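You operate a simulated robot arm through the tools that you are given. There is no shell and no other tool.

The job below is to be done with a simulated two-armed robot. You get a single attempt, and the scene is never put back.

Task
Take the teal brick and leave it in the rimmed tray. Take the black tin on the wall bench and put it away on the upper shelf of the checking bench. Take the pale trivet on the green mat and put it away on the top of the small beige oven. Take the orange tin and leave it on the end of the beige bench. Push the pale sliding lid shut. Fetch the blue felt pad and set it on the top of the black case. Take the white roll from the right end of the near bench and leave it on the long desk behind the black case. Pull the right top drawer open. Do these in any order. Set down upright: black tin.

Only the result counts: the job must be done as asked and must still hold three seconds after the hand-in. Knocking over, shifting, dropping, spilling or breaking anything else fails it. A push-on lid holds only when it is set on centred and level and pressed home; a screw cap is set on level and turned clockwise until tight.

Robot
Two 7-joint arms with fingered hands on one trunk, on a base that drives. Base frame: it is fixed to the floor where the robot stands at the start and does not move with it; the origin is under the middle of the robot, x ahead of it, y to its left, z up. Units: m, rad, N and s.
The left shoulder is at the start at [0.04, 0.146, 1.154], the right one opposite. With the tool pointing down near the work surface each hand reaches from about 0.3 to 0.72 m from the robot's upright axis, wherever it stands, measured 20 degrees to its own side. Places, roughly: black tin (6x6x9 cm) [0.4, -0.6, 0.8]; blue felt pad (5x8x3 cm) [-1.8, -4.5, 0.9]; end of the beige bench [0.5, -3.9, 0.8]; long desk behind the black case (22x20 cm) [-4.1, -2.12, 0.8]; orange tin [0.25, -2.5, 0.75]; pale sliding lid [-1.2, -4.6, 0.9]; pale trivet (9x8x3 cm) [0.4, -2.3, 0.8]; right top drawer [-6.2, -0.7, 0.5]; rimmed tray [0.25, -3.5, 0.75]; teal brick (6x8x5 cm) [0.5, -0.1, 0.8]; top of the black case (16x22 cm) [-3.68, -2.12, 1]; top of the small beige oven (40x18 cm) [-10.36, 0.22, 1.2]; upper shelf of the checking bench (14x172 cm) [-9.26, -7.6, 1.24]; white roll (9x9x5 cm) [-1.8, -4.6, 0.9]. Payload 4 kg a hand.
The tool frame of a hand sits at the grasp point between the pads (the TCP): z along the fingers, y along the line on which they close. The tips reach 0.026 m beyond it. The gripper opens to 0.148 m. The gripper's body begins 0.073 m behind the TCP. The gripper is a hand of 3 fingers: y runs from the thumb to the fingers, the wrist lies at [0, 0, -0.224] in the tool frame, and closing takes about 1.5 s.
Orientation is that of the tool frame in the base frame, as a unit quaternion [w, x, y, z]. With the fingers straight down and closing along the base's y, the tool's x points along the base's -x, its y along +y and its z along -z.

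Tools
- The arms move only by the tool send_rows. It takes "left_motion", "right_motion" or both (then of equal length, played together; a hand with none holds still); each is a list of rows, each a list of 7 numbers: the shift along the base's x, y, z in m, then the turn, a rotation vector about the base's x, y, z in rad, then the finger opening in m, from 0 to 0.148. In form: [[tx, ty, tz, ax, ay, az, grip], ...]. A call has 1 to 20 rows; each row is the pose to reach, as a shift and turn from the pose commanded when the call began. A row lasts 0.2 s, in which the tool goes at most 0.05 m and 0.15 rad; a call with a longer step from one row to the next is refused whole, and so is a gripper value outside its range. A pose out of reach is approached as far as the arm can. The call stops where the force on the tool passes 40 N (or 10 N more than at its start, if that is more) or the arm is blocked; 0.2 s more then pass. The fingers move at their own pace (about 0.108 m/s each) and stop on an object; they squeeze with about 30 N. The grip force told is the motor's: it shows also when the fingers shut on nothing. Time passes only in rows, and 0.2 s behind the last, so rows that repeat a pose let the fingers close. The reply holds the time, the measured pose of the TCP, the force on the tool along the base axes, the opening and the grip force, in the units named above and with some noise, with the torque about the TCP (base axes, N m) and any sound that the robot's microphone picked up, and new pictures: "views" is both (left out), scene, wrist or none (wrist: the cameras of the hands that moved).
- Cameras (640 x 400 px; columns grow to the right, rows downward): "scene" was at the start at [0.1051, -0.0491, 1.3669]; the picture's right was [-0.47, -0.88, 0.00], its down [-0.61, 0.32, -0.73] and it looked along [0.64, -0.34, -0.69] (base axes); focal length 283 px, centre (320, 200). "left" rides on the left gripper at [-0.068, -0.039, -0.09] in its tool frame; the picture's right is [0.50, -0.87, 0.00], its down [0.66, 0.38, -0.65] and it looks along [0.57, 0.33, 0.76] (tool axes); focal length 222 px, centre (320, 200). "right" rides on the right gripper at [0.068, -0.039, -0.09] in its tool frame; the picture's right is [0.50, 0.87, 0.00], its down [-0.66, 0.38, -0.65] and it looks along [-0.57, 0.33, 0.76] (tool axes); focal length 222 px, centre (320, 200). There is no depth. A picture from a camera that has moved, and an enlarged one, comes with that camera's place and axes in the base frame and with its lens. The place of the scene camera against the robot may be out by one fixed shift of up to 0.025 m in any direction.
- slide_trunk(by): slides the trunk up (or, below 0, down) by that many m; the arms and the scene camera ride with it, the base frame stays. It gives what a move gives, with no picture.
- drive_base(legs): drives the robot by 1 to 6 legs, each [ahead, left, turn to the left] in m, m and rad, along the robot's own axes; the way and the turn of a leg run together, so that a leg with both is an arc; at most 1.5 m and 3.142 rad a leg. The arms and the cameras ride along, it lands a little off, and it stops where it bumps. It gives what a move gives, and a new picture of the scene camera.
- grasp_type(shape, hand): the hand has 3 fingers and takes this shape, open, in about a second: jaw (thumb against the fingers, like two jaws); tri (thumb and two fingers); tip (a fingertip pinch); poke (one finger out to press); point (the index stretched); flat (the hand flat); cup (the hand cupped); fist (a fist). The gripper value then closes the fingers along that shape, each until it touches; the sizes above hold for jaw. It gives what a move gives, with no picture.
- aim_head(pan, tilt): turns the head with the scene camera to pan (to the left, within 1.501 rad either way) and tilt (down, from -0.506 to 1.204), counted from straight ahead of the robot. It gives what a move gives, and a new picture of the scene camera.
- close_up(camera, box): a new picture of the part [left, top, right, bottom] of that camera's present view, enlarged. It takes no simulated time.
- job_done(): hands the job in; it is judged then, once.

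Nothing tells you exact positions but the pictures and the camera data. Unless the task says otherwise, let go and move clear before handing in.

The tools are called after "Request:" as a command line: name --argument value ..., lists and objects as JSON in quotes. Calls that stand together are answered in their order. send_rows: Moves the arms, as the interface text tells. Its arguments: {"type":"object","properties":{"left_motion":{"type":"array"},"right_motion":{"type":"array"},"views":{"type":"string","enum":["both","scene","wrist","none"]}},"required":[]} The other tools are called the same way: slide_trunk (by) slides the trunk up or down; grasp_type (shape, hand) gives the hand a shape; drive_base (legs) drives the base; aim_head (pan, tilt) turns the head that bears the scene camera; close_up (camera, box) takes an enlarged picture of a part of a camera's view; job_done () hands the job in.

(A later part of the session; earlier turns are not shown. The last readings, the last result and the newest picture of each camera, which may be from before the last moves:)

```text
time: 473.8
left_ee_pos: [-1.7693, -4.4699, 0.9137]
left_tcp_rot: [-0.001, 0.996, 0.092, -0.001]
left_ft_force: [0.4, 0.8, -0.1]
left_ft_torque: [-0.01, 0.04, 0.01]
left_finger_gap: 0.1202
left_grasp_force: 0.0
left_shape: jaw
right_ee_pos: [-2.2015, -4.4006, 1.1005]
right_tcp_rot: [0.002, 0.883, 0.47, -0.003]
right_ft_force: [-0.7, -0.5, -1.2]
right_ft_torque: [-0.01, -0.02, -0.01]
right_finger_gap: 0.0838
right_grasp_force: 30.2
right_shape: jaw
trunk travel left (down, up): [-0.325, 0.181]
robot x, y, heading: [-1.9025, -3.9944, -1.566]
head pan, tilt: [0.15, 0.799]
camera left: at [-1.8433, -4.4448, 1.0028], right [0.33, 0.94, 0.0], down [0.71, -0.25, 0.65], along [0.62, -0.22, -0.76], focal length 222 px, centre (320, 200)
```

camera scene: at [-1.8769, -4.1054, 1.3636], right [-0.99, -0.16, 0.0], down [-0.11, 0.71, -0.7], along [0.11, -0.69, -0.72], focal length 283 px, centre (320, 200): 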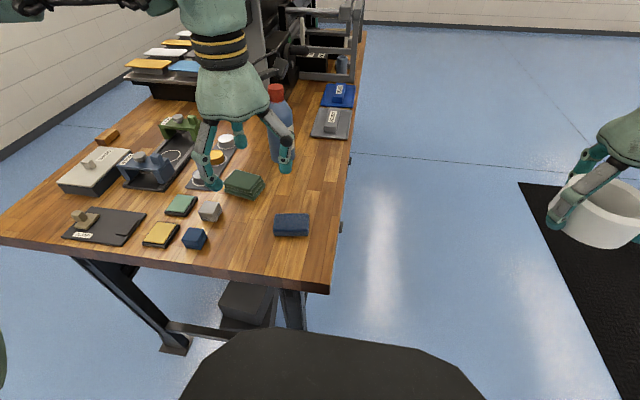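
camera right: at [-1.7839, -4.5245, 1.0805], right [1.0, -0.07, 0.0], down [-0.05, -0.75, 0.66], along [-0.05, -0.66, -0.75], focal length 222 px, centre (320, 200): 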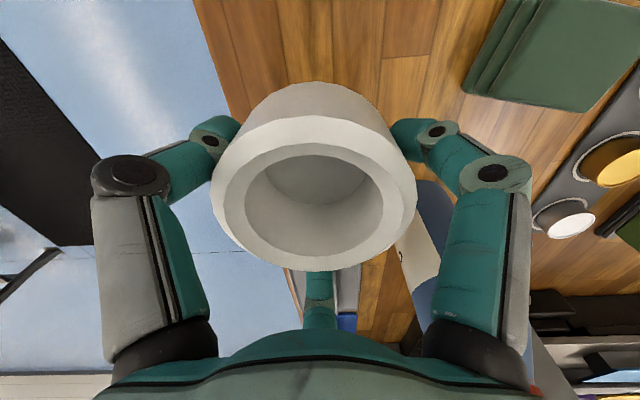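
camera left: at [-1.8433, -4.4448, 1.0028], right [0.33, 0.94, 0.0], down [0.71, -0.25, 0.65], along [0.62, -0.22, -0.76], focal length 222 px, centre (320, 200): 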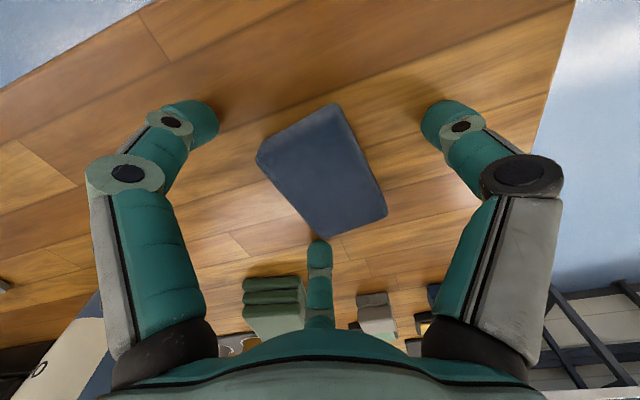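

Request:
send_rows --left_motion '[[0, 0, -0.004, 0, 0, 0, 0.12], [0, 0, -0.004, 0, 0, 0, 0.1], [0, 0, -0.004, 0, 0, 0, 0.085], [0, 0, -0.004, 0, 0, 0, 0.075], [0, 0, -0.004, 0, 0, 0, 0.075]]' --views "wrist"

```text
time: 475.0
left_ee_pos: [-1.771, -4.4695, 0.9112]
left_tcp_rot: [0.001, 0.996, 0.093, 0.0]
left_ft_force: [0.5, -3.3, 20.3]
left_ft_torque: [0.01, 0.01, -0.03]
left_finger_gap: 0.0702
left_grasp_force: 0.2
left_shape: jaw
right_ee_pos: [-2.2014, -4.3999, 1.1002]
right_tcp_rot: [0.003, 0.882, 0.47, -0.003]
right_ft_force: [-0.3, 0.1, -1.2]
right_ft_torque: [0.01, 0.0, -0.01]
right_finger_gap: 0.0835
right_grasp_force: 30.3
right_shape: jaw
trunk travel left (down, up): [-0.325, 0.181]
robot x, y, heading: [-1.9042, -3.9923, -1.568]
head pan, tilt: [0.15, 0.799]
camera left: at [-1.8436, -4.4444, 1.0007], right [0.33, 0.94, 0.0], down [0.71, -0.25, 0.65], along [0.62, -0.22, -0.76], focal length 222 px, centre (320, 200)
```

left: 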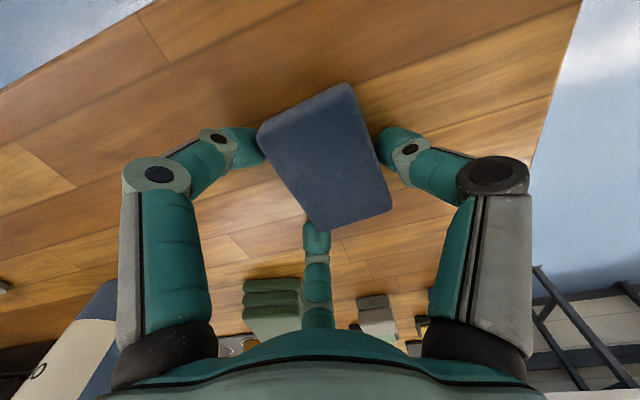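

Request:
send_rows --left_motion '[[0, 0, 0.003, 0, 0, 0, 0.066], [0, 0, 0.004, 0, 0, 0, 0.058], [0, 0, 0.004, 0, 0, 0, 0.05], [0, 0, 0.004, 0, 0, 0, 0.04], [0, 0, 0.004, 0, 0, 0, 0.03]]' --views "wrist"

```text
time: 476.2
left_ee_pos: [-1.7692, -4.4693, 0.9135]
left_tcp_rot: [-0.001, 0.996, 0.093, 0.0]
left_ft_force: [0.3, -0.7, -1.2]
left_ft_torque: [-0.03, -0.02, -0.01]
left_finger_gap: 0.0479
left_grasp_force: 29.5
left_shape: jaw
right_ee_pos: [-2.2017, -4.401, 1.0996]
right_tcp_rot: [0.002, 0.883, 0.47, -0.002]
right_ft_force: [0.1, -1.3, -1.6]
right_ft_torque: [-0.01, 0.01, 0.05]
right_finger_gap: 0.0837
right_grasp_force: 29.8
right_shape: jaw
trunk travel left (down, up): [-0.325, 0.181]
robot x, y, heading: [-1.9036, -3.9961, -1.564]
head pan, tilt: [0.15, 0.799]
camera left: at [-1.8431, -4.4446, 1.003], right [0.33, 0.94, 0.0], down [0.71, -0.25, 0.65], along [0.62, -0.22, -0.76], focal length 222 px, centre (320, 200)
```

left: 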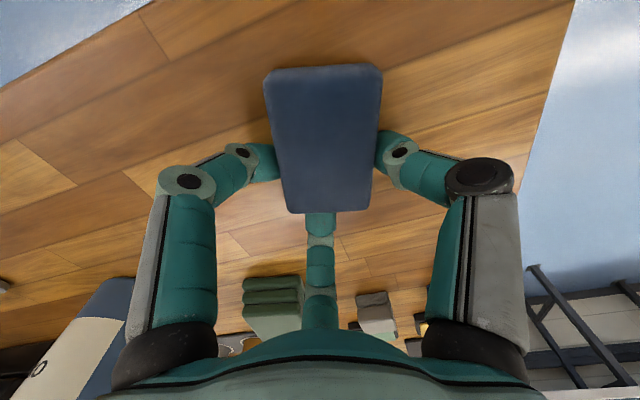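

Request:
send_rows --left_motion '[[0, 0, 0.005, 0, 0, 0, 0.02], [0, 0, 0.015, 0, 0, 0, 0.01], [0, 0, 0.03, 0, 0, 0, 0.0], [0, 0, 0.05, 0, 0, 0, 0.0], [0, 0, 0.05, 0, 0, 0, 0.0], [0, 0, 0.05, 0, 0, 0, 0.0]]' --views "both"

Request:
close_up --camera "scene" --box '[210, 150, 370, 250]'

```text
time: 477.6
left_ee_pos: [-1.7702, -4.4709, 0.9623]
left_tcp_rot: [0.0, 0.996, 0.092, 0.0]
left_ft_force: [-0.3, 0.2, -0.1]
left_ft_torque: [0.01, -0.01, 0.01]
left_finger_gap: 0.0481
left_grasp_force: 30.6
left_shape: jaw
right_ee_pos: [-2.2024, -4.401, 1.1016]
right_tcp_rot: [0.003, 0.883, 0.47, -0.003]
right_ft_force: [0.4, 0.3, -0.7]
right_ft_torque: [0.0, -0.01, -0.02]
right_finger_gap: 0.0838
right_grasp_force: 30.3
right_shape: jaw
trunk travel left (down, up): [-0.325, 0.181]
robot x, y, heading: [-1.9024, -3.9969, -1.561]
head pan, tilt: [0.15, 0.799]
camera scene: at [-1.8779, -4.1056, 1.3636], right [-0.99, -0.16, 0.0], down [-0.11, 0.71, -0.7], along [0.11, -0.69, -0.72], focal length 283 px, centre (320, 200)
camera left: at [-1.843, -4.4457, 1.0518], right [0.33, 0.94, 0.0], down [0.71, -0.25, 0.65], along [0.62, -0.22, -0.76], focal length 222 px, centre (320, 200)
```

scene: 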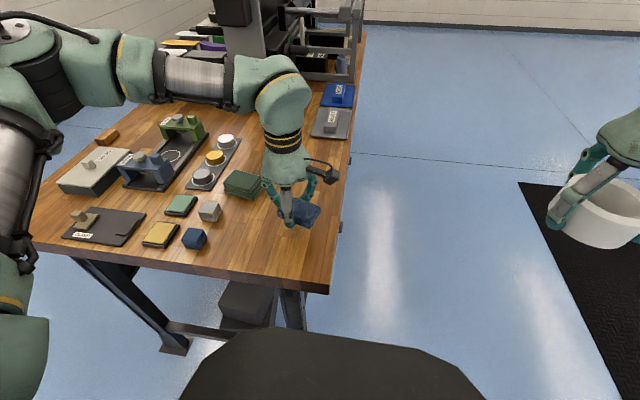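
left: 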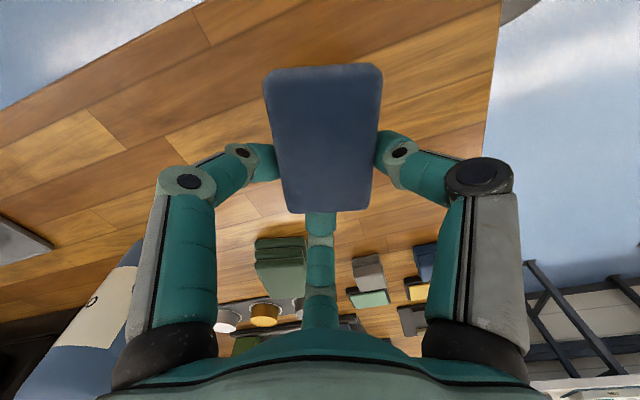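

```text
4.00 times, centred on (290, 200) of scene
camera zoom: at [-1.8779, -4.1056, 1.3636], right [-0.99, -0.16, 0.0], down [-0.11, 0.71, -0.7], along [0.11, -0.69, -0.72], focal length 1131 px, centre (440, 200)
```

zoom: 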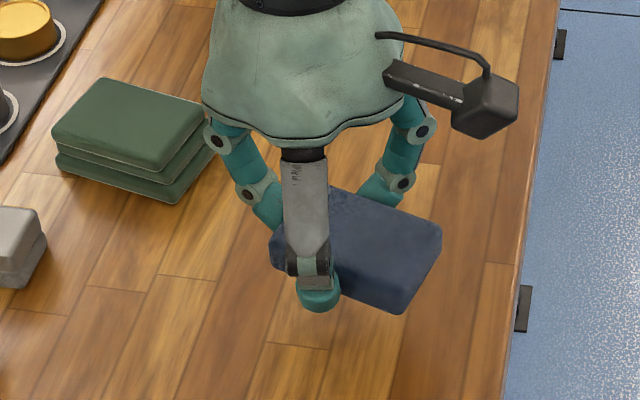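

The pad is held steadily. Raising it, then backing off and heading to the black case.

Request:
send_rows --left_motion '[[0, 0, 0.04, 0, 0, 0, 0.0], [0, 0.01, 0.08, 0, 0, 0, 0.0], [0, 0.02, 0.12, 0, 0, 0, 0.0], [0, 0.04, 0.14, 0, 0, 0, 0.0]]' --views "none"

Request:
drive_base --legs '[[-0.9, 0, 0], [0, 0, -1.58]]'

Request:
aim_head --pan -0.2 --tilt 0.35

```text
time: 478.6
left_ee_pos: [-1.7705, -4.4291, 1.1035]
left_tcp_rot: [0.0, 0.996, 0.093, 0.0]
left_ft_force: [-0.4, -0.4, -0.5]
left_ft_torque: [-0.01, 0.01, 0.02]
left_finger_gap: 0.048
left_grasp_force: 29.5
left_shape: jaw
right_ee_pos: [-2.2016, -4.4014, 1.0996]
right_tcp_rot: [0.004, 0.883, 0.47, -0.003]
right_ft_force: [0.9, 0.6, -1.4]
right_ft_torque: [-0.04, 0.02, -0.03]
right_finger_gap: 0.0837
right_grasp_force: 30.0
right_shape: jaw
trunk travel left (down, up): [-0.325, 0.181]
robot x, y, heading: [-1.905, -3.9925, -1.565]
head pan, tilt: [0.15, 0.799]
```

```text
time: 487.1
left_ee_pos: [-2.351, -3.2312, 1.1025]
left_tcp_rot: [-0.001, 0.763, -0.646, 0.0]
left_ft_force: [-0.5, -1.0, -0.3]
left_ft_torque: [0.04, -0.03, -0.03]
left_finger_gap: 0.0474
left_grasp_force: 30.4
left_shape: jaw
right_ee_pos: [-2.3117, -2.8008, 1.0997]
right_tcp_rot: [-0.001, 0.954, -0.301, -0.004]
right_ft_force: [-0.3, 0.5, -2.2]
right_ft_torque: [0.0, 0.02, 0.01]
right_finger_gap: 0.0835
right_grasp_force: 30.3
right_shape: jaw
trunk travel left (down, up): [-0.325, 0.181]
robot x, y, heading: [-1.9092, -3.1082, 3.128]
head pan, tilt: [0.15, 0.799]
camera scene: at [-2.0004, -3.1289, 1.3636], right [-0.14, 0.99, 0.0], down [0.71, 0.1, -0.7], along [-0.69, -0.1, -0.72], focal length 283 px, centre (320, 200)
```

scene: 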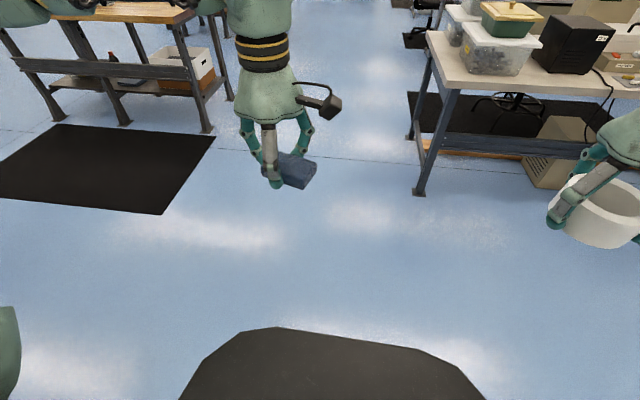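

```text
time: 488.0
left_ee_pos: [-2.3499, -3.2312, 1.1019]
left_tcp_rot: [-0.001, 0.763, -0.646, 0.0]
left_ft_force: [-0.1, 0.4, 0.4]
left_ft_torque: [0.01, 0.01, 0.01]
left_finger_gap: 0.0474
left_grasp_force: 29.8
left_shape: jaw
right_ee_pos: [-2.3113, -2.7998, 1.1015]
right_tcp_rot: [0.0, 0.954, -0.3, -0.004]
right_ft_force: [-0.2, -0.9, -1.0]
right_ft_torque: [-0.03, 0.02, -0.04]
right_finger_gap: 0.0836
right_grasp_force: 30.0
right_shape: jaw
trunk travel left (down, up): [-0.325, 0.181]
robot x, y, heading: [-1.9107, -3.107, 3.128]
head pan, tilt: [-0.201, 0.351]
camera scene: at [-2.0115, -3.0982, 1.4032], right [0.21, 0.98, 0.0], down [0.34, -0.07, -0.94], along [-0.92, 0.2, -0.34], focal length 283 px, centre (320, 200)
```

scene: 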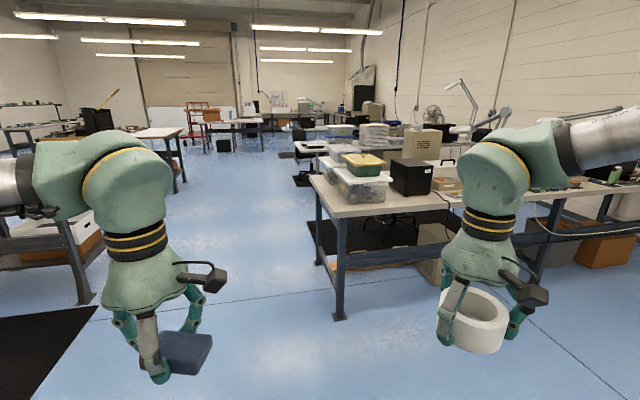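

Request:
close_up --camera "scene" --box '[280, 100, 520, 250]'

```text
2.67 times, centred on (400, 175) of scene
camera zoom: at [-2.0115, -3.0982, 1.4032], right [0.21, 0.98, 0.0], down [0.34, -0.07, -0.94], along [-0.92, 0.2, -0.34], focal length 754 px, centre (107, 267)
```

zoom: 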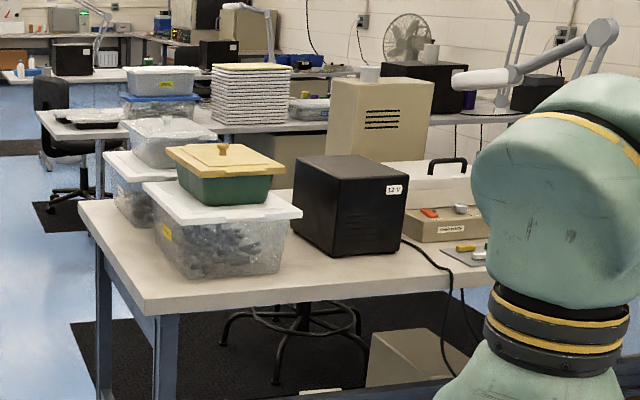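

The black case ("12 V") sits on the desk beyond the plastic bins. I'll drive in front of it to set the pad on its top.

Request:
drive_base --legs '[[0.5, -1.08, 0], [0.25, 0, 0]]'

Request:
aim_head --pan 0.15 --tilt 0.5

```text
time: 495.5
left_ee_pos: [-3.0846, -2.1202, 1.1036]
left_tcp_rot: [0.001, 0.753, -0.658, -0.001]
left_ft_force: [0.3, 0.4, -0.8]
left_ft_torque: [0.01, 0.0, -0.01]
left_finger_gap: 0.0476
left_grasp_force: 30.1
left_shape: jaw
right_ee_pos: [-3.0333, -1.6889, 1.1005]
right_tcp_rot: [0.001, 0.95, -0.314, -0.005]
right_ft_force: [0.0, -0.4, -1.6]
right_ft_torque: [0.0, 0.0, -0.05]
right_finger_gap: 0.0832
right_grasp_force: 30.0
right_shape: jaw
trunk travel left (down, up): [-0.325, 0.181]
robot x, y, heading: [-2.6441, -2.0087, 3.105]
head pan, tilt: [-0.201, 0.351]
camera scene: at [-2.7418, -1.9949, 1.4034], right [0.24, 0.97, 0.0], down [0.33, -0.08, -0.94], along [-0.91, 0.22, -0.34], focal length 283 px, centre (320, 200)
```

scene: 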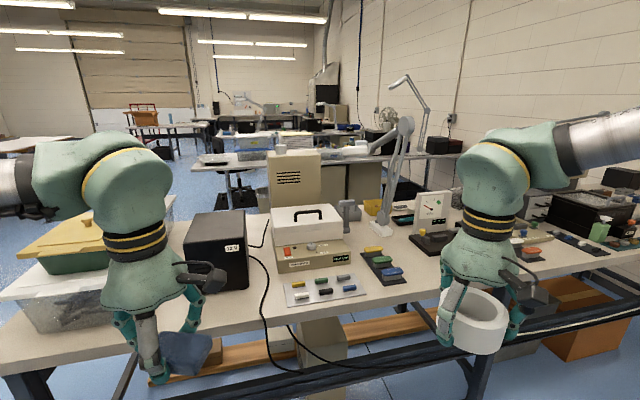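

```text
time: 496.3
left_ee_pos: [-3.085, -2.1187, 1.1015]
left_tcp_rot: [0.0, 0.753, -0.658, 0.001]
left_ft_force: [-0.4, 0.3, 0.0]
left_ft_torque: [-0.03, 0.04, -0.01]
left_finger_gap: 0.0477
left_grasp_force: 30.4
left_shape: jaw
right_ee_pos: [-3.0349, -1.6892, 1.1]
right_tcp_rot: [0.0, 0.95, -0.313, -0.004]
right_ft_force: [-0.7, 0.0, -1.2]
right_ft_torque: [-0.01, 0.03, 0.0]
right_finger_gap: 0.0838
right_grasp_force: 30.4
right_shape: jaw
trunk travel left (down, up): [-0.325, 0.181]
robot x, y, heading: [-2.6395, -2.0053, 3.1]
head pan, tilt: [0.15, 0.499]
camera scene: at [-2.7433, -2.0269, 1.3896], right [-0.11, 0.99, 0.0], down [0.48, 0.05, -0.88], along [-0.87, -0.1, -0.48], focal length 283 px, centre (320, 200)
```

scene: 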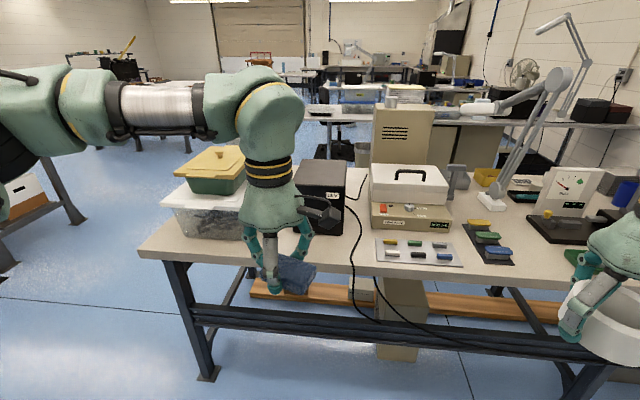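

Request:
drive_base --legs '[[0, 0, 0.038], [0.38, 0, 0]]'

Request:
aim_head --pan 0.2 --tilt 0.75

```text
time: 499.1
left_ee_pos: [-3.4649, -2.134, 1.1038]
left_tcp_rot: [0.0, 0.765, -0.644, 0.0]
left_ft_force: [-0.1, 0.7, 0.4]
left_ft_torque: [-0.01, 0.0, 0.03]
left_finger_gap: 0.0476
left_grasp_force: 30.1
left_shape: jaw
right_ee_pos: [-3.4292, -1.7018, 1.1013]
right_tcp_rot: [0.0, 0.955, -0.298, -0.005]
right_ft_force: [0.2, -1.1, -1.2]
right_ft_torque: [0.01, 0.03, -0.02]
right_finger_gap: 0.0833
right_grasp_force: 30.1
right_shape: jaw
trunk travel left (down, up): [-0.325, 0.181]
robot x, y, heading: [-3.0287, -2.0037, 3.133]
head pan, tilt: [0.15, 0.499]
camera scene: at [-3.1258, -2.0301, 1.3897], right [-0.15, 0.99, 0.0], down [0.47, 0.07, -0.88], along [-0.87, -0.13, -0.48], focal length 283 px, centre (320, 200)
```

scene: 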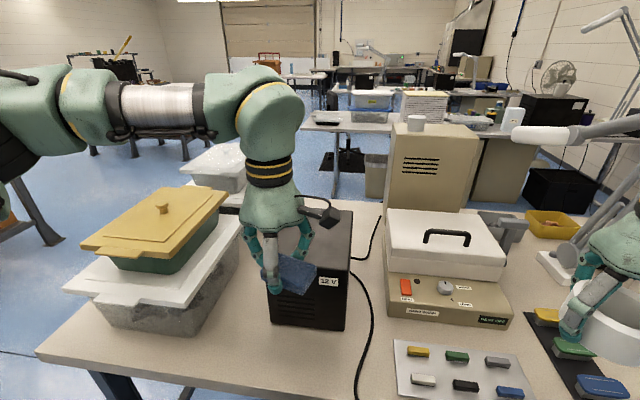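

```text
time: 499.9
left_ee_pos: [-3.4667, -2.1352, 1.1034]
left_tcp_rot: [-0.001, 0.765, -0.644, 0.001]
left_ft_force: [-0.1, 0.1, -0.2]
left_ft_torque: [-0.02, 0.0, -0.01]
left_finger_gap: 0.0476
left_grasp_force: 29.6
left_shape: jaw
right_ee_pos: [-3.4317, -1.7021, 1.0991]
right_tcp_rot: [-0.001, 0.955, -0.297, -0.003]
right_ft_force: [0.2, -0.3, -1.6]
right_ft_torque: [0.01, 0.03, -0.02]
right_finger_gap: 0.0835
right_grasp_force: 29.7
right_shape: jaw
trunk travel left (down, up): [-0.325, 0.181]
robot x, y, heading: [-3.0295, -2.0065, 3.138]
head pan, tilt: [0.201, 0.75]
camera scene: at [-3.1185, -2.033, 1.3676], right [-0.2, 0.98, 0.0], down [0.67, 0.13, -0.73], along [-0.72, -0.14, -0.68], focal length 283 px, centre (320, 200)
```

scene: 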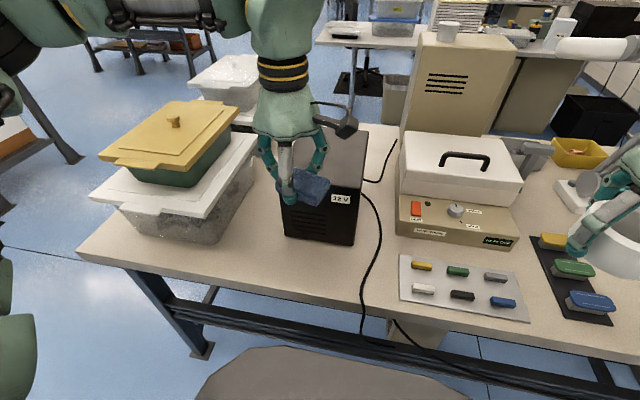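

The pad hangs slightly right of the hand centre (about +2.6 cm in y). I'll raise the trunk 15 cm for better reach over the case, then measure its top with the wrist camera.

Request:
slide_trunk --by 0.15

Request:
drive_base --legs '[[0.05, 0, 0]]'

Request:
send_rows --left_motion '[[-0.03, 0, 0, 0, 0, 0, 0], [-0.06, 0, 0, 0, 0, 0, 0], [-0.09, 0, -0.01, 0, 0, 0, 0], [-0.12, -0.005, -0.03, 0, 0, 0, 0], [-0.15, -0.01, -0.05, 0, 0, 0, 0]]' --views "both"

```text
time: 501.6
left_ee_pos: [-3.4657, -2.1342, 1.2534]
left_tcp_rot: [0.0, 0.765, -0.644, 0.0]
left_ft_force: [0.1, -1.0, 0.6]
left_ft_torque: [0.0, -0.03, -0.01]
left_finger_gap: 0.0473
left_grasp_force: 30.0
left_shape: jaw
right_ee_pos: [-3.4288, -1.702, 1.2522]
right_tcp_rot: [0.0, 0.955, -0.297, -0.003]
right_ft_force: [0.0, -1.1, -1.2]
right_ft_torque: [0.01, 0.04, 0.01]
right_finger_gap: 0.0834
right_grasp_force: 30.3
right_shape: jaw
trunk travel left (down, up): [-0.475, 0.031]
robot x, y, heading: [-3.0273, -2.0058, 3.141]
head pan, tilt: [0.201, 0.75]
```

```text
time: 502.6
left_ee_pos: [-3.5021, -2.1339, 1.259]
left_tcp_rot: [0.002, 0.764, -0.645, -0.003]
left_ft_force: [1.7, 0.4, -0.1]
left_ft_torque: [-0.05, 0.05, 0.01]
left_finger_gap: 0.0474
left_grasp_force: 29.7
left_shape: jaw
right_ee_pos: [-3.4675, -1.7021, 1.2564]
right_tcp_rot: [0.002, 0.954, -0.298, -0.009]
right_ft_force: [1.7, -0.4, -1.0]
right_ft_torque: [0.0, 0.07, 0.02]
right_finger_gap: 0.0835
right_grasp_force: 30.1
right_shape: jaw
trunk travel left (down, up): [-0.475, 0.031]
robot x, y, heading: [-3.0782, -2.0047, 3.134]
head pan, tilt: [0.201, 0.75]
camera scene: at [-3.153, -2.0328, 1.5197], right [-0.19, 0.98, 0.0], down [0.66, 0.13, -0.74], along [-0.72, -0.14, -0.68], focal length 283 px, centre (320, 200)
```

scene: 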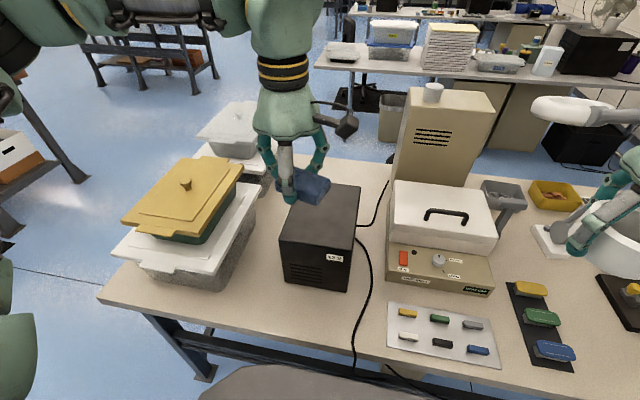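

```text
time: 503.8
left_ee_pos: [-3.6647, -2.1436, 1.2042]
left_tcp_rot: [0.0, 0.764, -0.645, 0.0]
left_ft_force: [-0.5, 0.1, -0.7]
left_ft_torque: [-0.03, 0.01, -0.01]
left_finger_gap: 0.0474
left_grasp_force: 30.2
left_shape: jaw
right_ee_pos: [-3.4779, -1.7014, 1.2519]
right_tcp_rot: [0.001, 0.954, -0.299, -0.004]
right_ft_force: [0.4, 0.4, -1.5]
right_ft_torque: [0.0, 0.02, 0.0]
right_finger_gap: 0.0834
right_grasp_force: 30.2
right_shape: jaw
trunk travel left (down, up): [-0.475, 0.031]
robot x, y, heading: [-3.0745, -2.0019, 3.136]
head pan, tilt: [0.201, 0.75]
camera scene: at [-3.1667, -2.0324, 1.5187], right [-0.19, 0.98, 0.0], down [0.67, 0.13, -0.73], along [-0.72, -0.14, -0.68], focal length 283 px, centre (320, 200)
camera left: at [-3.6372, -2.0712, 1.2937], right [0.94, -0.35, 0.0], down [-0.26, -0.71, 0.65], along [-0.23, -0.61, -0.76], focal length 222 px, centre (320, 200)
```

scene: 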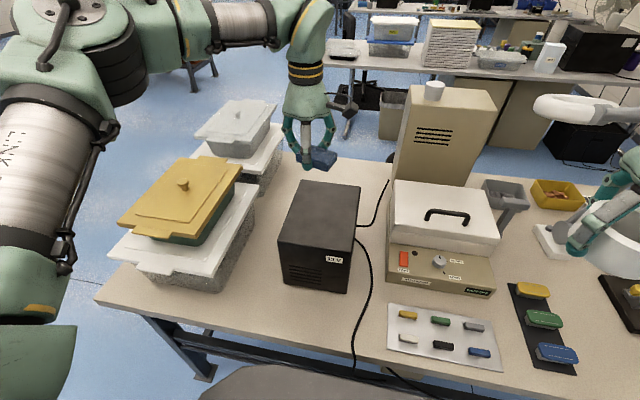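
left: 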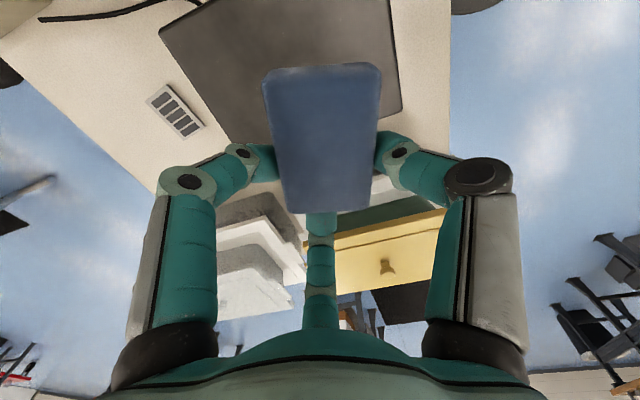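

The case top (corners via wrist camera: x -3.80…-3.57, y -2.18…-2.03) is below the pad. Aligning over its centre and lowering.

Request:
send_rows --left_motion '[[-0.015, 0.0015, -0.03, 0, 0, 0, 0], [-0.03, 0.0026, -0.065, 0, 0, 0, 0], [-0.03, 0.0026, -0.1, 0, 0, 0, 0], [-0.03, 0.0026, -0.13, 0, 0, 0, 0], [-0.03, 0.0026, -0.142, 0, 0, 0, 0]]' --views "both"

Request:
close_up --camera "scene" --box '[230, 110, 430, 260]'

```text
time: 505.0
left_ee_pos: [-3.6936, -2.141, 1.0598]
left_tcp_rot: [-0.001, 0.764, -0.645, 0.001]
left_ft_force: [0.0, -0.1, 0.2]
left_ft_torque: [0.01, 0.01, -0.02]
left_finger_gap: 0.047
left_grasp_force: 29.7
left_shape: jaw
right_ee_pos: [-3.479, -1.7014, 1.2512]
right_tcp_rot: [0.001, 0.954, -0.298, -0.003]
right_ft_force: [-0.3, 0.4, -1.6]
right_ft_torque: [0.0, 0.01, 0.0]
right_finger_gap: 0.0833
right_grasp_force: 30.8
right_shape: jaw
trunk travel left (down, up): [-0.475, 0.031]
robot x, y, heading: [-3.0719, -2.0049, 3.139]
head pan, tilt: [0.201, 0.75]
camera scene: at [-3.1672, -2.0324, 1.5187], right [-0.19, 0.98, 0.0], down [0.67, 0.13, -0.73], along [-0.72, -0.14, -0.68], focal length 283 px, centre (320, 200)
camera left: at [-3.6672, -2.0697, 1.1507], right [0.94, -0.35, 0.0], down [-0.26, -0.71, 0.65], along [-0.23, -0.61, -0.76], focal length 222 px, centre (320, 200)
```

scene: 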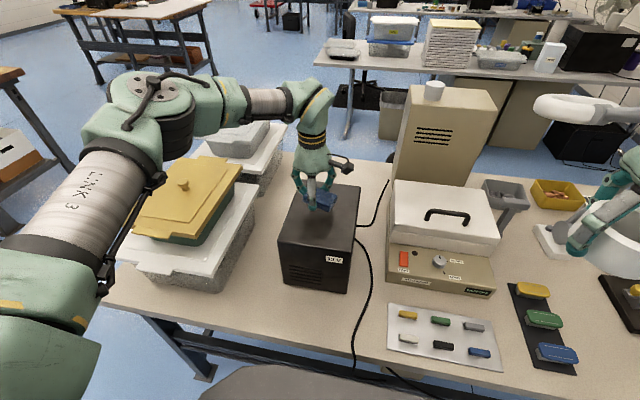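
left: 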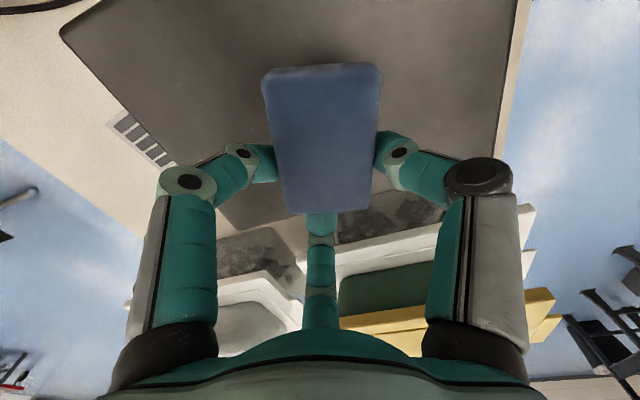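

```text
2.67 times, centred on (330, 185) of scene
camera zoom: at [-3.1672, -2.0324, 1.5187], right [-0.19, 0.98, 0.0], down [0.67, 0.13, -0.73], along [-0.72, -0.14, -0.68], focal length 754 px, centre (293, 240)
```

zoom: 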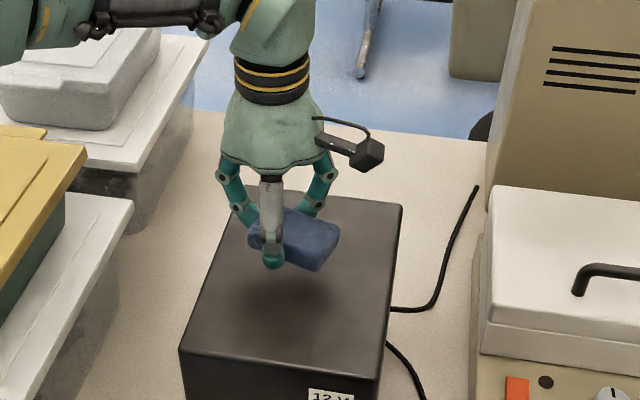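

Request:
send_rows --left_motion '[[0, 0, -0.006, 0, 0, 0, 0], [0, 0, -0.012, 0, 0, 0, 0], [0, 0, -0.016, 0, 0, 0, 0]]' --views "none"

Request:
close_up --camera "scene" --box '[230, 110, 430, 260]'

```text
time: 505.8
left_ee_pos: [-3.6939, -2.1394, 1.0449]
left_tcp_rot: [0.0, 0.764, -0.645, 0.0]
left_ft_force: [0.0, 0.2, -0.2]
left_ft_torque: [-0.03, -0.06, 0.0]
left_finger_gap: 0.0475
left_grasp_force: 30.2
left_shape: jaw
right_ee_pos: [-3.4769, -1.7013, 1.2516]
right_tcp_rot: [0.0, 0.955, -0.298, -0.004]
right_ft_force: [-0.5, -0.2, -0.3]
right_ft_torque: [-0.04, 0.03, -0.05]
right_finger_gap: 0.0834
right_grasp_force: 29.9
right_shape: jaw
trunk travel left (down, up): [-0.475, 0.031]
robot x, y, heading: [-3.0784, -2.0084, 3.14]
head pan, tilt: [0.201, 0.75]
```

```text
2.67 times, centred on (330, 185) of scene
camera zoom: at [-3.1663, -2.0326, 1.5187], right [-0.19, 0.98, 0.0], down [0.67, 0.13, -0.73], along [-0.72, -0.14, -0.68], focal length 754 px, centre (293, 240)
```

zoom: 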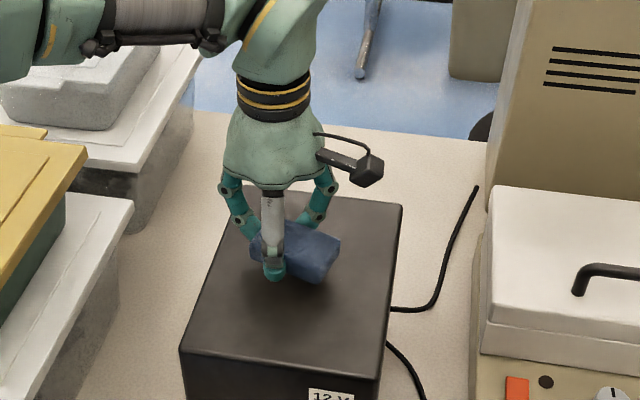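

Request:
send_rows --left_motion '[[0, 0, -0.004, 0, 0, 0, 0], [0, 0, -0.008, 0, 0, 0, 0]]' --views "none"

Request:
send_rows --left_motion '[[0, 0, -0.003, 0, 0, 0, 0], [0, 0, -0.005, 0, 0, 0, 0]]' --views "none"

Request:
close_up --camera "scene" --box '[270, 140, 370, 215]'

```text
time: 506.4
left_ee_pos: [-3.6931, -2.1398, 1.0377]
left_tcp_rot: [0.0, 0.764, -0.645, 0.0]
left_ft_force: [-0.6, 0.4, -1.0]
left_ft_torque: [0.0, 0.01, 0.02]
left_finger_gap: 0.047
left_grasp_force: 29.8
left_shape: jaw
right_ee_pos: [-3.4781, -1.7034, 1.2514]
right_tcp_rot: [0.001, 0.954, -0.299, -0.004]
right_ft_force: [0.5, -0.4, -0.4]
right_ft_torque: [-0.01, 0.01, -0.01]
right_finger_gap: 0.0834
right_grasp_force: 29.7
right_shape: jaw
trunk travel left (down, up): [-0.475, 0.031]
robot x, y, heading: [-3.0807, -2.0053, 3.134]
head pan, tilt: [0.201, 0.75]
```

```text
time: 507.0
left_ee_pos: [-3.6939, -2.1403, 1.0328]
left_tcp_rot: [0.0, 0.764, -0.645, 0.0]
left_ft_force: [-0.3, -0.4, -0.2]
left_ft_torque: [-0.07, 0.02, 0.02]
left_finger_gap: 0.0475
left_grasp_force: 30.3
left_shape: jaw
right_ee_pos: [-3.4772, -1.7012, 1.2531]
right_tcp_rot: [0.001, 0.955, -0.298, -0.005]
right_ft_force: [0.6, -0.2, -0.9]
right_ft_torque: [-0.01, 0.02, 0.02]
right_finger_gap: 0.0835
right_grasp_force: 29.8
right_shape: jaw
trunk travel left (down, up): [-0.475, 0.031]
robot x, y, heading: [-3.0787, -2.01, 3.137]
head pan, tilt: [0.201, 0.75]
```

```text
5.33 times, centred on (320, 178) of scene
camera zoom: at [-3.1666, -2.0326, 1.5187], right [-0.19, 0.98, 0.0], down [0.67, 0.13, -0.73], along [-0.72, -0.14, -0.68], focal length 1508 px, centre (320, 320)
```

zoom: 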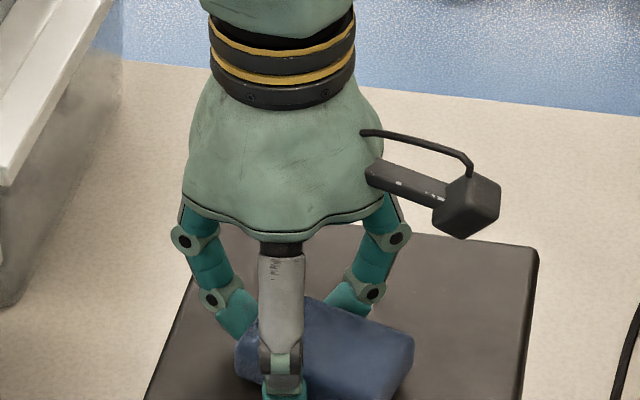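

Request:
send_rows --left_motion '[[0, 0, -0.004, 0, 0, 0, 0], [0, 0, -0.008, 0, 0, 0, 0]]' --views "none"

Request:
close_up --camera "scene" --box '[260, 150, 380, 240]'

```text
time: 507.6
left_ee_pos: [-3.6925, -2.1408, 1.0271]
left_tcp_rot: [0.0, 0.764, -0.645, 0.001]
left_ft_force: [0.1, -0.2, 2.5]
left_ft_torque: [0.07, -0.09, 0.03]
left_finger_gap: 0.0474
left_grasp_force: 30.1
left_shape: jaw
right_ee_pos: [-3.4771, -1.7025, 1.2532]
right_tcp_rot: [0.0, 0.955, -0.298, -0.004]
right_ft_force: [0.7, 0.2, -1.0]
right_ft_torque: [0.02, 0.01, 0.0]
right_finger_gap: 0.0836
right_grasp_force: 30.3
right_shape: jaw
trunk travel left (down, up): [-0.475, 0.031]
robot x, y, heading: [-3.0768, -2.0098, 3.137]
head pan, tilt: [0.201, 0.75]
```

```text
4.44 times, centred on (320, 195) of scene
camera zoom: at [-3.166, -2.0327, 1.5188], right [-0.19, 0.98, 0.0], down [0.67, 0.13, -0.73], along [-0.72, -0.14, -0.68], focal length 1257 px, centre (320, 222)
```

zoom: 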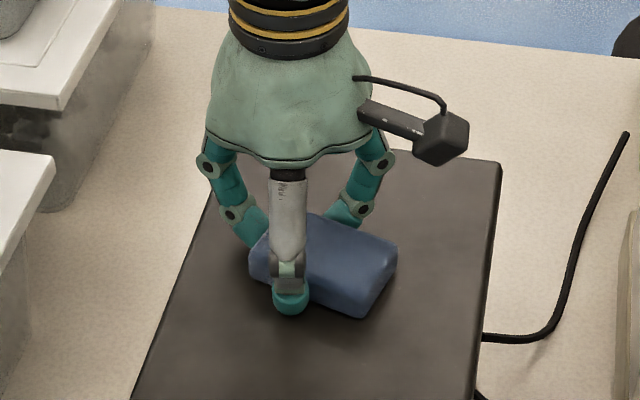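

Contact. Opening gradually while easing up.

Request:
send_rows --left_motion '[[0, 0, -0.001, 0, 0, 0, 0.055], [0, 0, 0.0, 0, 0, 0, 0.065], [0, 0, 0.002, 0, 0, 0, 0.08], [0, 0, 0.004, 0, 0, 0, 0.1], [0, 0, 0.006, 0, 0, 0, 0.12], [0, 0, 0.008, 0, 0, 0, 0.13]]' --views "none"

Request:
close_up --camera "scene" --box '[260, 150, 380, 240]'

Request:
close_up --camera "left" --box '[120, 0, 520, 250]'

```text
time: 509.0
left_ee_pos: [-3.6935, -2.1399, 1.0323]
left_tcp_rot: [0.0, 0.764, -0.645, 0.001]
left_ft_force: [0.1, 0.8, -0.6]
left_ft_torque: [-0.01, 0.0, 0.01]
left_finger_gap: 0.1298
left_grasp_force: 0.1
left_shape: jaw
right_ee_pos: [-3.477, -1.7024, 1.2524]
right_tcp_rot: [0.0, 0.955, -0.298, -0.005]
right_ft_force: [0.4, -0.9, -0.6]
right_ft_torque: [0.0, 0.0, 0.02]
right_finger_gap: 0.0836
right_grasp_force: 29.7
right_shape: jaw
trunk travel left (down, up): [-0.475, 0.031]
robot x, y, heading: [-3.0773, -2.0069, 3.136]
head pan, tilt: [0.201, 0.75]
```

```text
4.44 times, centred on (320, 195) of scene
camera zoom: at [-3.1665, -2.0326, 1.5187], right [-0.19, 0.98, 0.0], down [0.67, 0.13, -0.73], along [-0.72, -0.14, -0.68], focal length 1257 px, centre (320, 222)
```

zoom: 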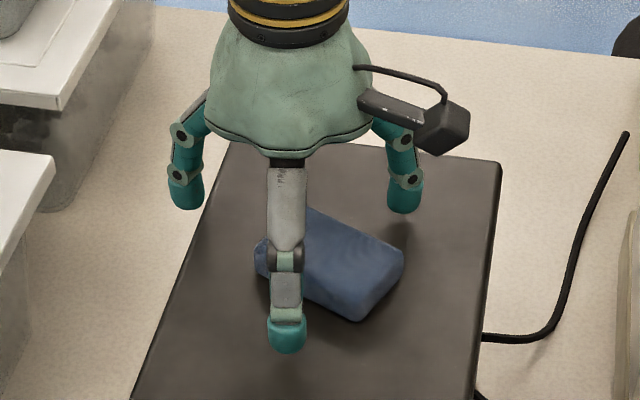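

```text
1.60 times, centred on (320, 125) of left
camera zoom: at [-3.666, -2.0683, 1.1231], right [0.94, -0.35, 0.0], down [-0.26, -0.71, 0.65], along [-0.23, -0.61, -0.76], focal length 355 px, centre (320, 320)
```

zoom: 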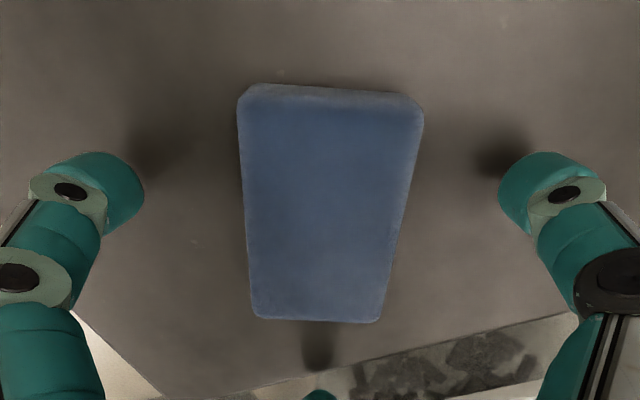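

The pad lies flat in the middle of the case top ([-3.68, -2.11]). Lifting off and retracting.

Request:
send_rows --left_motion '[[0, 0, 0.03, 0, 0, 0, 0.13], [0, 0, 0.07, 0, 0, 0, 0.13], [0, 0, 0.11, 0, 0, 0, 0.13], [0.02, 0, 0.15, 0, 0, 0, 0.13], [0.06, 0, 0.18, 0, 0, 0, 0.12], [0.1, 0, 0.2, 0, 0, 0, 0.1], [0.14, 0, 0.2, 0, 0, 0, 0.1], [0.18, 0, 0.2, 0, 0, 0, 0.1]]' --views "scene"

Request:
close_up --camera "scene" --box '[200, 90, 520, 290]'

```text
time: 510.8
left_ee_pos: [-3.5111, -2.1428, 1.2319]
left_tcp_rot: [0.0, 0.765, -0.644, 0.0]
left_ft_force: [-0.5, 0.6, 0.5]
left_ft_torque: [0.01, 0.01, -0.01]
left_finger_gap: 0.1004
left_grasp_force: 0.0
left_shape: jaw
right_ee_pos: [-3.4761, -1.7011, 1.2538]
right_tcp_rot: [0.001, 0.954, -0.298, -0.005]
right_ft_force: [0.5, 0.7, -1.5]
right_ft_torque: [0.0, 0.03, -0.01]
right_finger_gap: 0.0835
right_grasp_force: 29.8
right_shape: jaw
trunk travel left (down, up): [-0.475, 0.031]
robot x, y, heading: [-3.0776, -2.0066, 3.135]
head pan, tilt: [0.201, 0.75]
camera scene: at [-3.1648, -2.0336, 1.5188], right [-0.19, 0.98, 0.0], down [0.67, 0.13, -0.73], along [-0.72, -0.14, -0.68], focal length 283 px, centre (320, 200)
```

scene: 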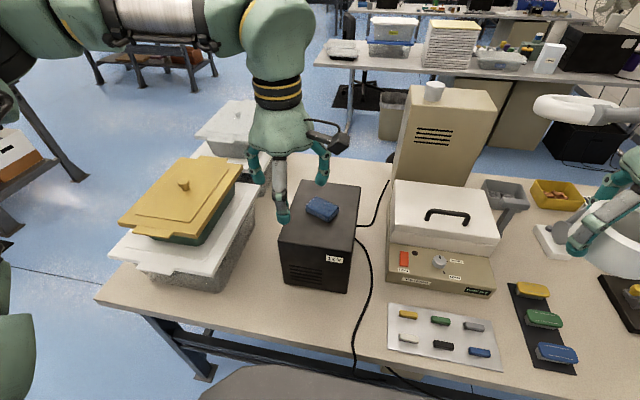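

```text
2.00 times, centred on (360, 190) of scene
camera zoom: at [-3.1648, -2.0336, 1.5188], right [-0.19, 0.98, 0.0], down [0.67, 0.13, -0.73], along [-0.72, -0.14, -0.68], focal length 566 px, centre (240, 220)
```

zoom: 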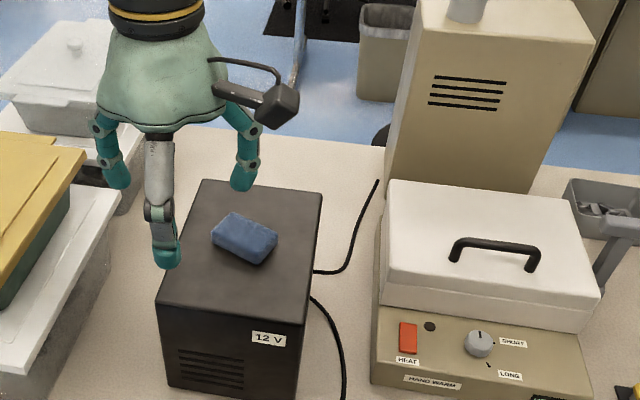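

The pad rests on the case. The roll's place behind the case is best reached from the corridor behind the desk, so I'll back out, go round the desk end via the aisle, and look in.

Request:
drive_base --legs '[[-0.5, 0, 0], [0, 1.32, 0], [1.1, 0, 0]]'

Request:
aim_head --pan -0.9 --tilt 0.45

```text
time: 525.0
left_ee_pos: [-4.105, -3.4353, 1.2318]
left_tcp_rot: [0.0, 0.764, -0.645, 0.001]
left_ft_force: [0.4, 0.0, -0.2]
left_ft_torque: [0.0, -0.01, 0.01]
left_finger_gap: 0.1004
left_grasp_force: 0.0
left_shape: jaw
right_ee_pos: [-4.0718, -2.9946, 1.2525]
right_tcp_rot: [0.001, 0.954, -0.298, -0.005]
right_ft_force: [0.1, -0.3, -1.6]
right_ft_torque: [-0.01, 0.02, 0.02]
right_finger_gap: 0.0834
right_grasp_force: 30.0
right_shape: jaw
trunk travel left (down, up): [-0.475, 0.031]
robot x, y, heading: [-3.6703, -3.3023, 3.137]
head pan, tilt: [0.201, 0.75]
camera scene: at [-3.7601, -3.3258, 1.5188], right [-0.19, 0.98, 0.0], down [0.67, 0.13, -0.73], along [-0.72, -0.14, -0.68], focal length 283 px, centre (320, 200)
```

scene: 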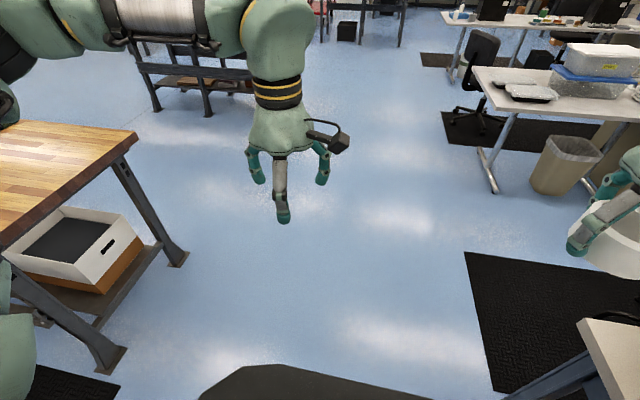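

```text
time: 526.3
left_ee_pos: [-4.1075, -3.4346, 1.2317]
left_tcp_rot: [0.0, 0.764, -0.645, 0.0]
left_ft_force: [0.9, 0.1, 0.3]
left_ft_torque: [0.01, -0.06, 0.03]
left_finger_gap: 0.1004
left_grasp_force: 0.1
left_shape: jaw
right_ee_pos: [-4.0724, -2.9944, 1.2519]
right_tcp_rot: [0.001, 0.955, -0.298, -0.005]
right_ft_force: [0.0, 0.0, -0.9]
right_ft_torque: [0.02, 0.02, -0.01]
right_finger_gap: 0.0835
right_grasp_force: 30.0
right_shape: jaw
trunk travel left (down, up): [-0.475, 0.031]
robot x, y, heading: [-3.6723, -3.2986, 3.135]
head pan, tilt: [-0.901, 0.45]
camera scene: at [-3.7366, -3.2374, 1.5451], right [0.79, 0.62, 0.0], down [0.27, -0.34, -0.9], along [-0.56, 0.71, -0.44], focal length 283 px, centre (320, 200)
```

scene: 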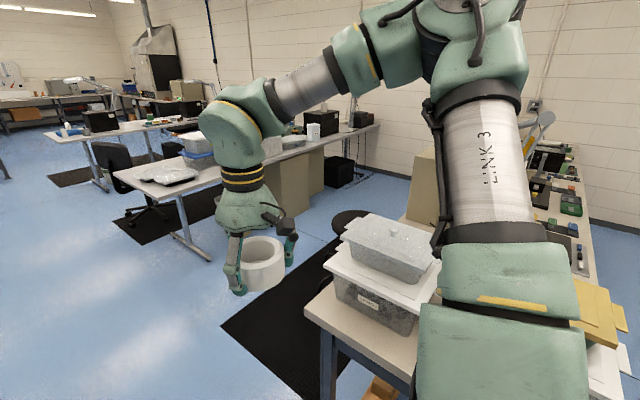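

The corridor behind the desk has a mat and a stool near [-4.6, -1.8], but there is room at about [-4.62, -2.5]. Driving there and angling toward the spot behind the case.

Request:
drive_base --legs '[[0.96, 0, 0], [0, 0, -1.565], [0.4, 0, 0]]'

Request:
aim_head --pan -0.4 --tilt 0.6

```text
time: 537.4
left_ee_pos: [-4.7552, -2.4431, 1.2322]
left_tcp_rot: [0.0, -0.067, 0.998, 0.001]
left_ft_force: [0.5, -0.9, -0.2]
left_ft_torque: [0.02, 0.0, -0.01]
left_finger_gap: 0.1003
left_grasp_force: 0.1
left_shape: jaw
right_ee_pos: [-4.3162, -2.4943, 1.2531]
right_tcp_rot: [0.004, -0.449, 0.894, 0.003]
right_ft_force: [-0.6, 0.2, -1.1]
right_ft_torque: [0.05, -0.01, 0.0]
right_finger_gap: 0.0835
right_grasp_force: 30.2
right_shape: jaw
trunk travel left (down, up): [-0.475, 0.031]
robot x, y, heading: [-4.6349, -2.8823, 1.523]
head pan, tilt: [-0.901, 0.45]
camera scene: at [-4.5482, -2.8201, 1.5453], right [0.59, -0.81, 0.0], down [-0.35, -0.25, -0.9], along [0.73, 0.53, -0.43], focal length 283 px, centre (320, 200)
```

scene: 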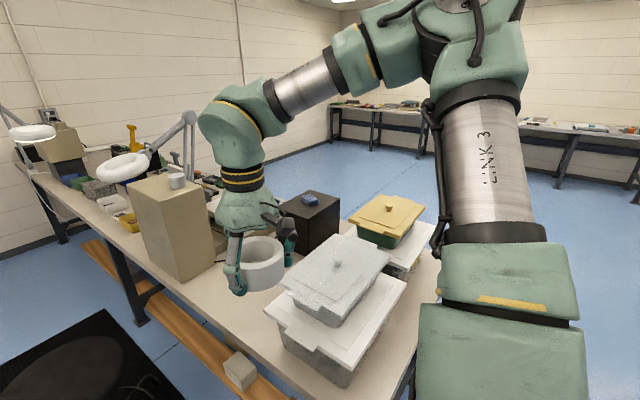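

```text
time: 538.3
left_ee_pos: [-4.7549, -2.4422, 1.2317]
left_tcp_rot: [0.001, -0.066, 0.998, 0.0]
left_ft_force: [0.5, -0.4, -0.8]
left_ft_torque: [0.03, 0.0, 0.0]
left_finger_gap: 0.1004
left_grasp_force: 0.1
left_shape: jaw
right_ee_pos: [-4.3165, -2.4921, 1.251]
right_tcp_rot: [0.003, -0.449, 0.894, 0.003]
right_ft_force: [0.1, -0.5, -1.2]
right_ft_torque: [0.0, -0.01, 0.01]
right_finger_gap: 0.0831
right_grasp_force: 29.7
right_shape: jaw
trunk travel left (down, up): [-0.475, 0.031]
robot x, y, heading: [-4.6335, -2.8804, 1.529]
head pan, tilt: [-0.4, 0.6]
camera scene: at [-4.5845, -2.7909, 1.5316], right [0.9, -0.43, 0.0], down [-0.24, -0.51, -0.82], along [0.35, 0.75, -0.57], focal length 283 px, centre (320, 200)
```

scene: 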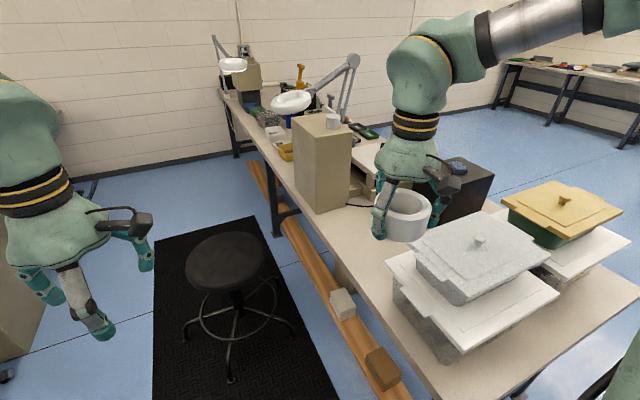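

Clear: stool at [-4.61, -1.84], bin edge y ≈ -2.33, beige box y > -1.87; the spot around [-4.10, -2.11] is free. Moving in and turning toward it.

Request:
drive_base --legs '[[0.34, -0.05, 0], [0, 0, -0.53]]'

Request:
aim_head --pan -0.1 --tilt 0.7

```text
time: 542.1
left_ee_pos: [-4.4466, -2.0959, 1.2317]
left_tcp_rot: [0.0, 0.202, 0.979, 0.0]
left_ft_force: [-0.3, 0.2, -0.7]
left_ft_torque: [0.02, 0.03, -0.02]
left_finger_gap: 0.1005
left_grasp_force: 0.0
left_shape: jaw
right_ee_pos: [-4.0956, -2.3646, 1.2521]
right_tcp_rot: [0.004, -0.193, 0.981, 0.002]
right_ft_force: [0.3, -0.1, -1.3]
right_ft_torque: [0.0, -0.01, 0.02]
right_finger_gap: 0.0834
right_grasp_force: 29.6
right_shape: jaw
trunk travel left (down, up): [-0.475, 0.031]
robot x, y, heading: [-4.5729, -2.5346, 0.99]
head pan, tilt: [-0.4, 0.6]
camera scene: at [-4.4737, -2.4787, 1.5316], right [0.56, -0.83, 0.0], down [-0.47, -0.31, -0.82], along [0.69, 0.46, -0.57], focal length 283 px, centre (320, 200)
```

scene: 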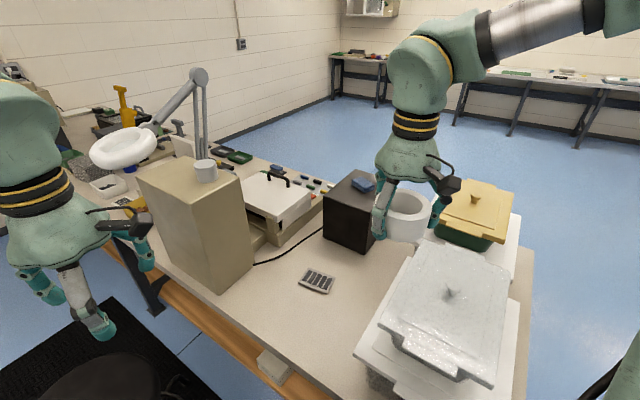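

```text
time: 542.9
left_ee_pos: [-4.447, -2.0961, 1.2334]
left_tcp_rot: [0.0, 0.202, 0.979, 0.0]
left_ft_force: [-0.5, -0.7, 0.6]
left_ft_torque: [-0.02, -0.01, 0.01]
left_finger_gap: 0.1004
left_grasp_force: 0.1
left_shape: jaw
right_ee_pos: [-4.0962, -2.3666, 1.2523]
right_tcp_rot: [0.004, -0.193, 0.981, 0.003]
right_ft_force: [0.4, -1.0, -1.4]
right_ft_torque: [0.03, 0.0, 0.01]
right_finger_gap: 0.0835
right_grasp_force: 30.7
right_shape: jaw
trunk travel left (down, up): [-0.475, 0.031]
robot x, y, heading: [-4.5736, -2.535, 0.988]
head pan, tilt: [-0.099, 0.7]
camera scene: at [-4.4932, -2.4627, 1.523], right [0.78, -0.63, 0.0], down [-0.41, -0.5, -0.76], along [0.48, 0.59, -0.64], focal length 283 px, centre (320, 200)
```

scene: 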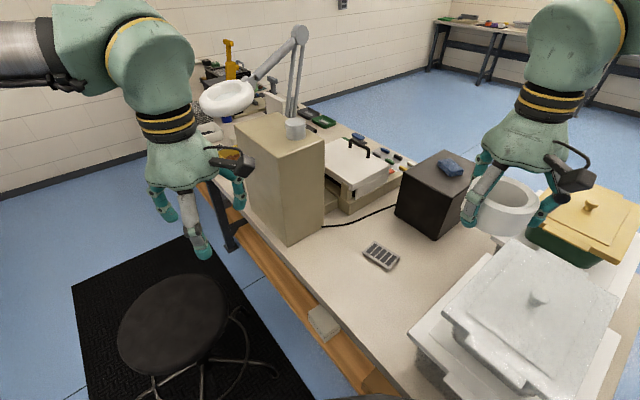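

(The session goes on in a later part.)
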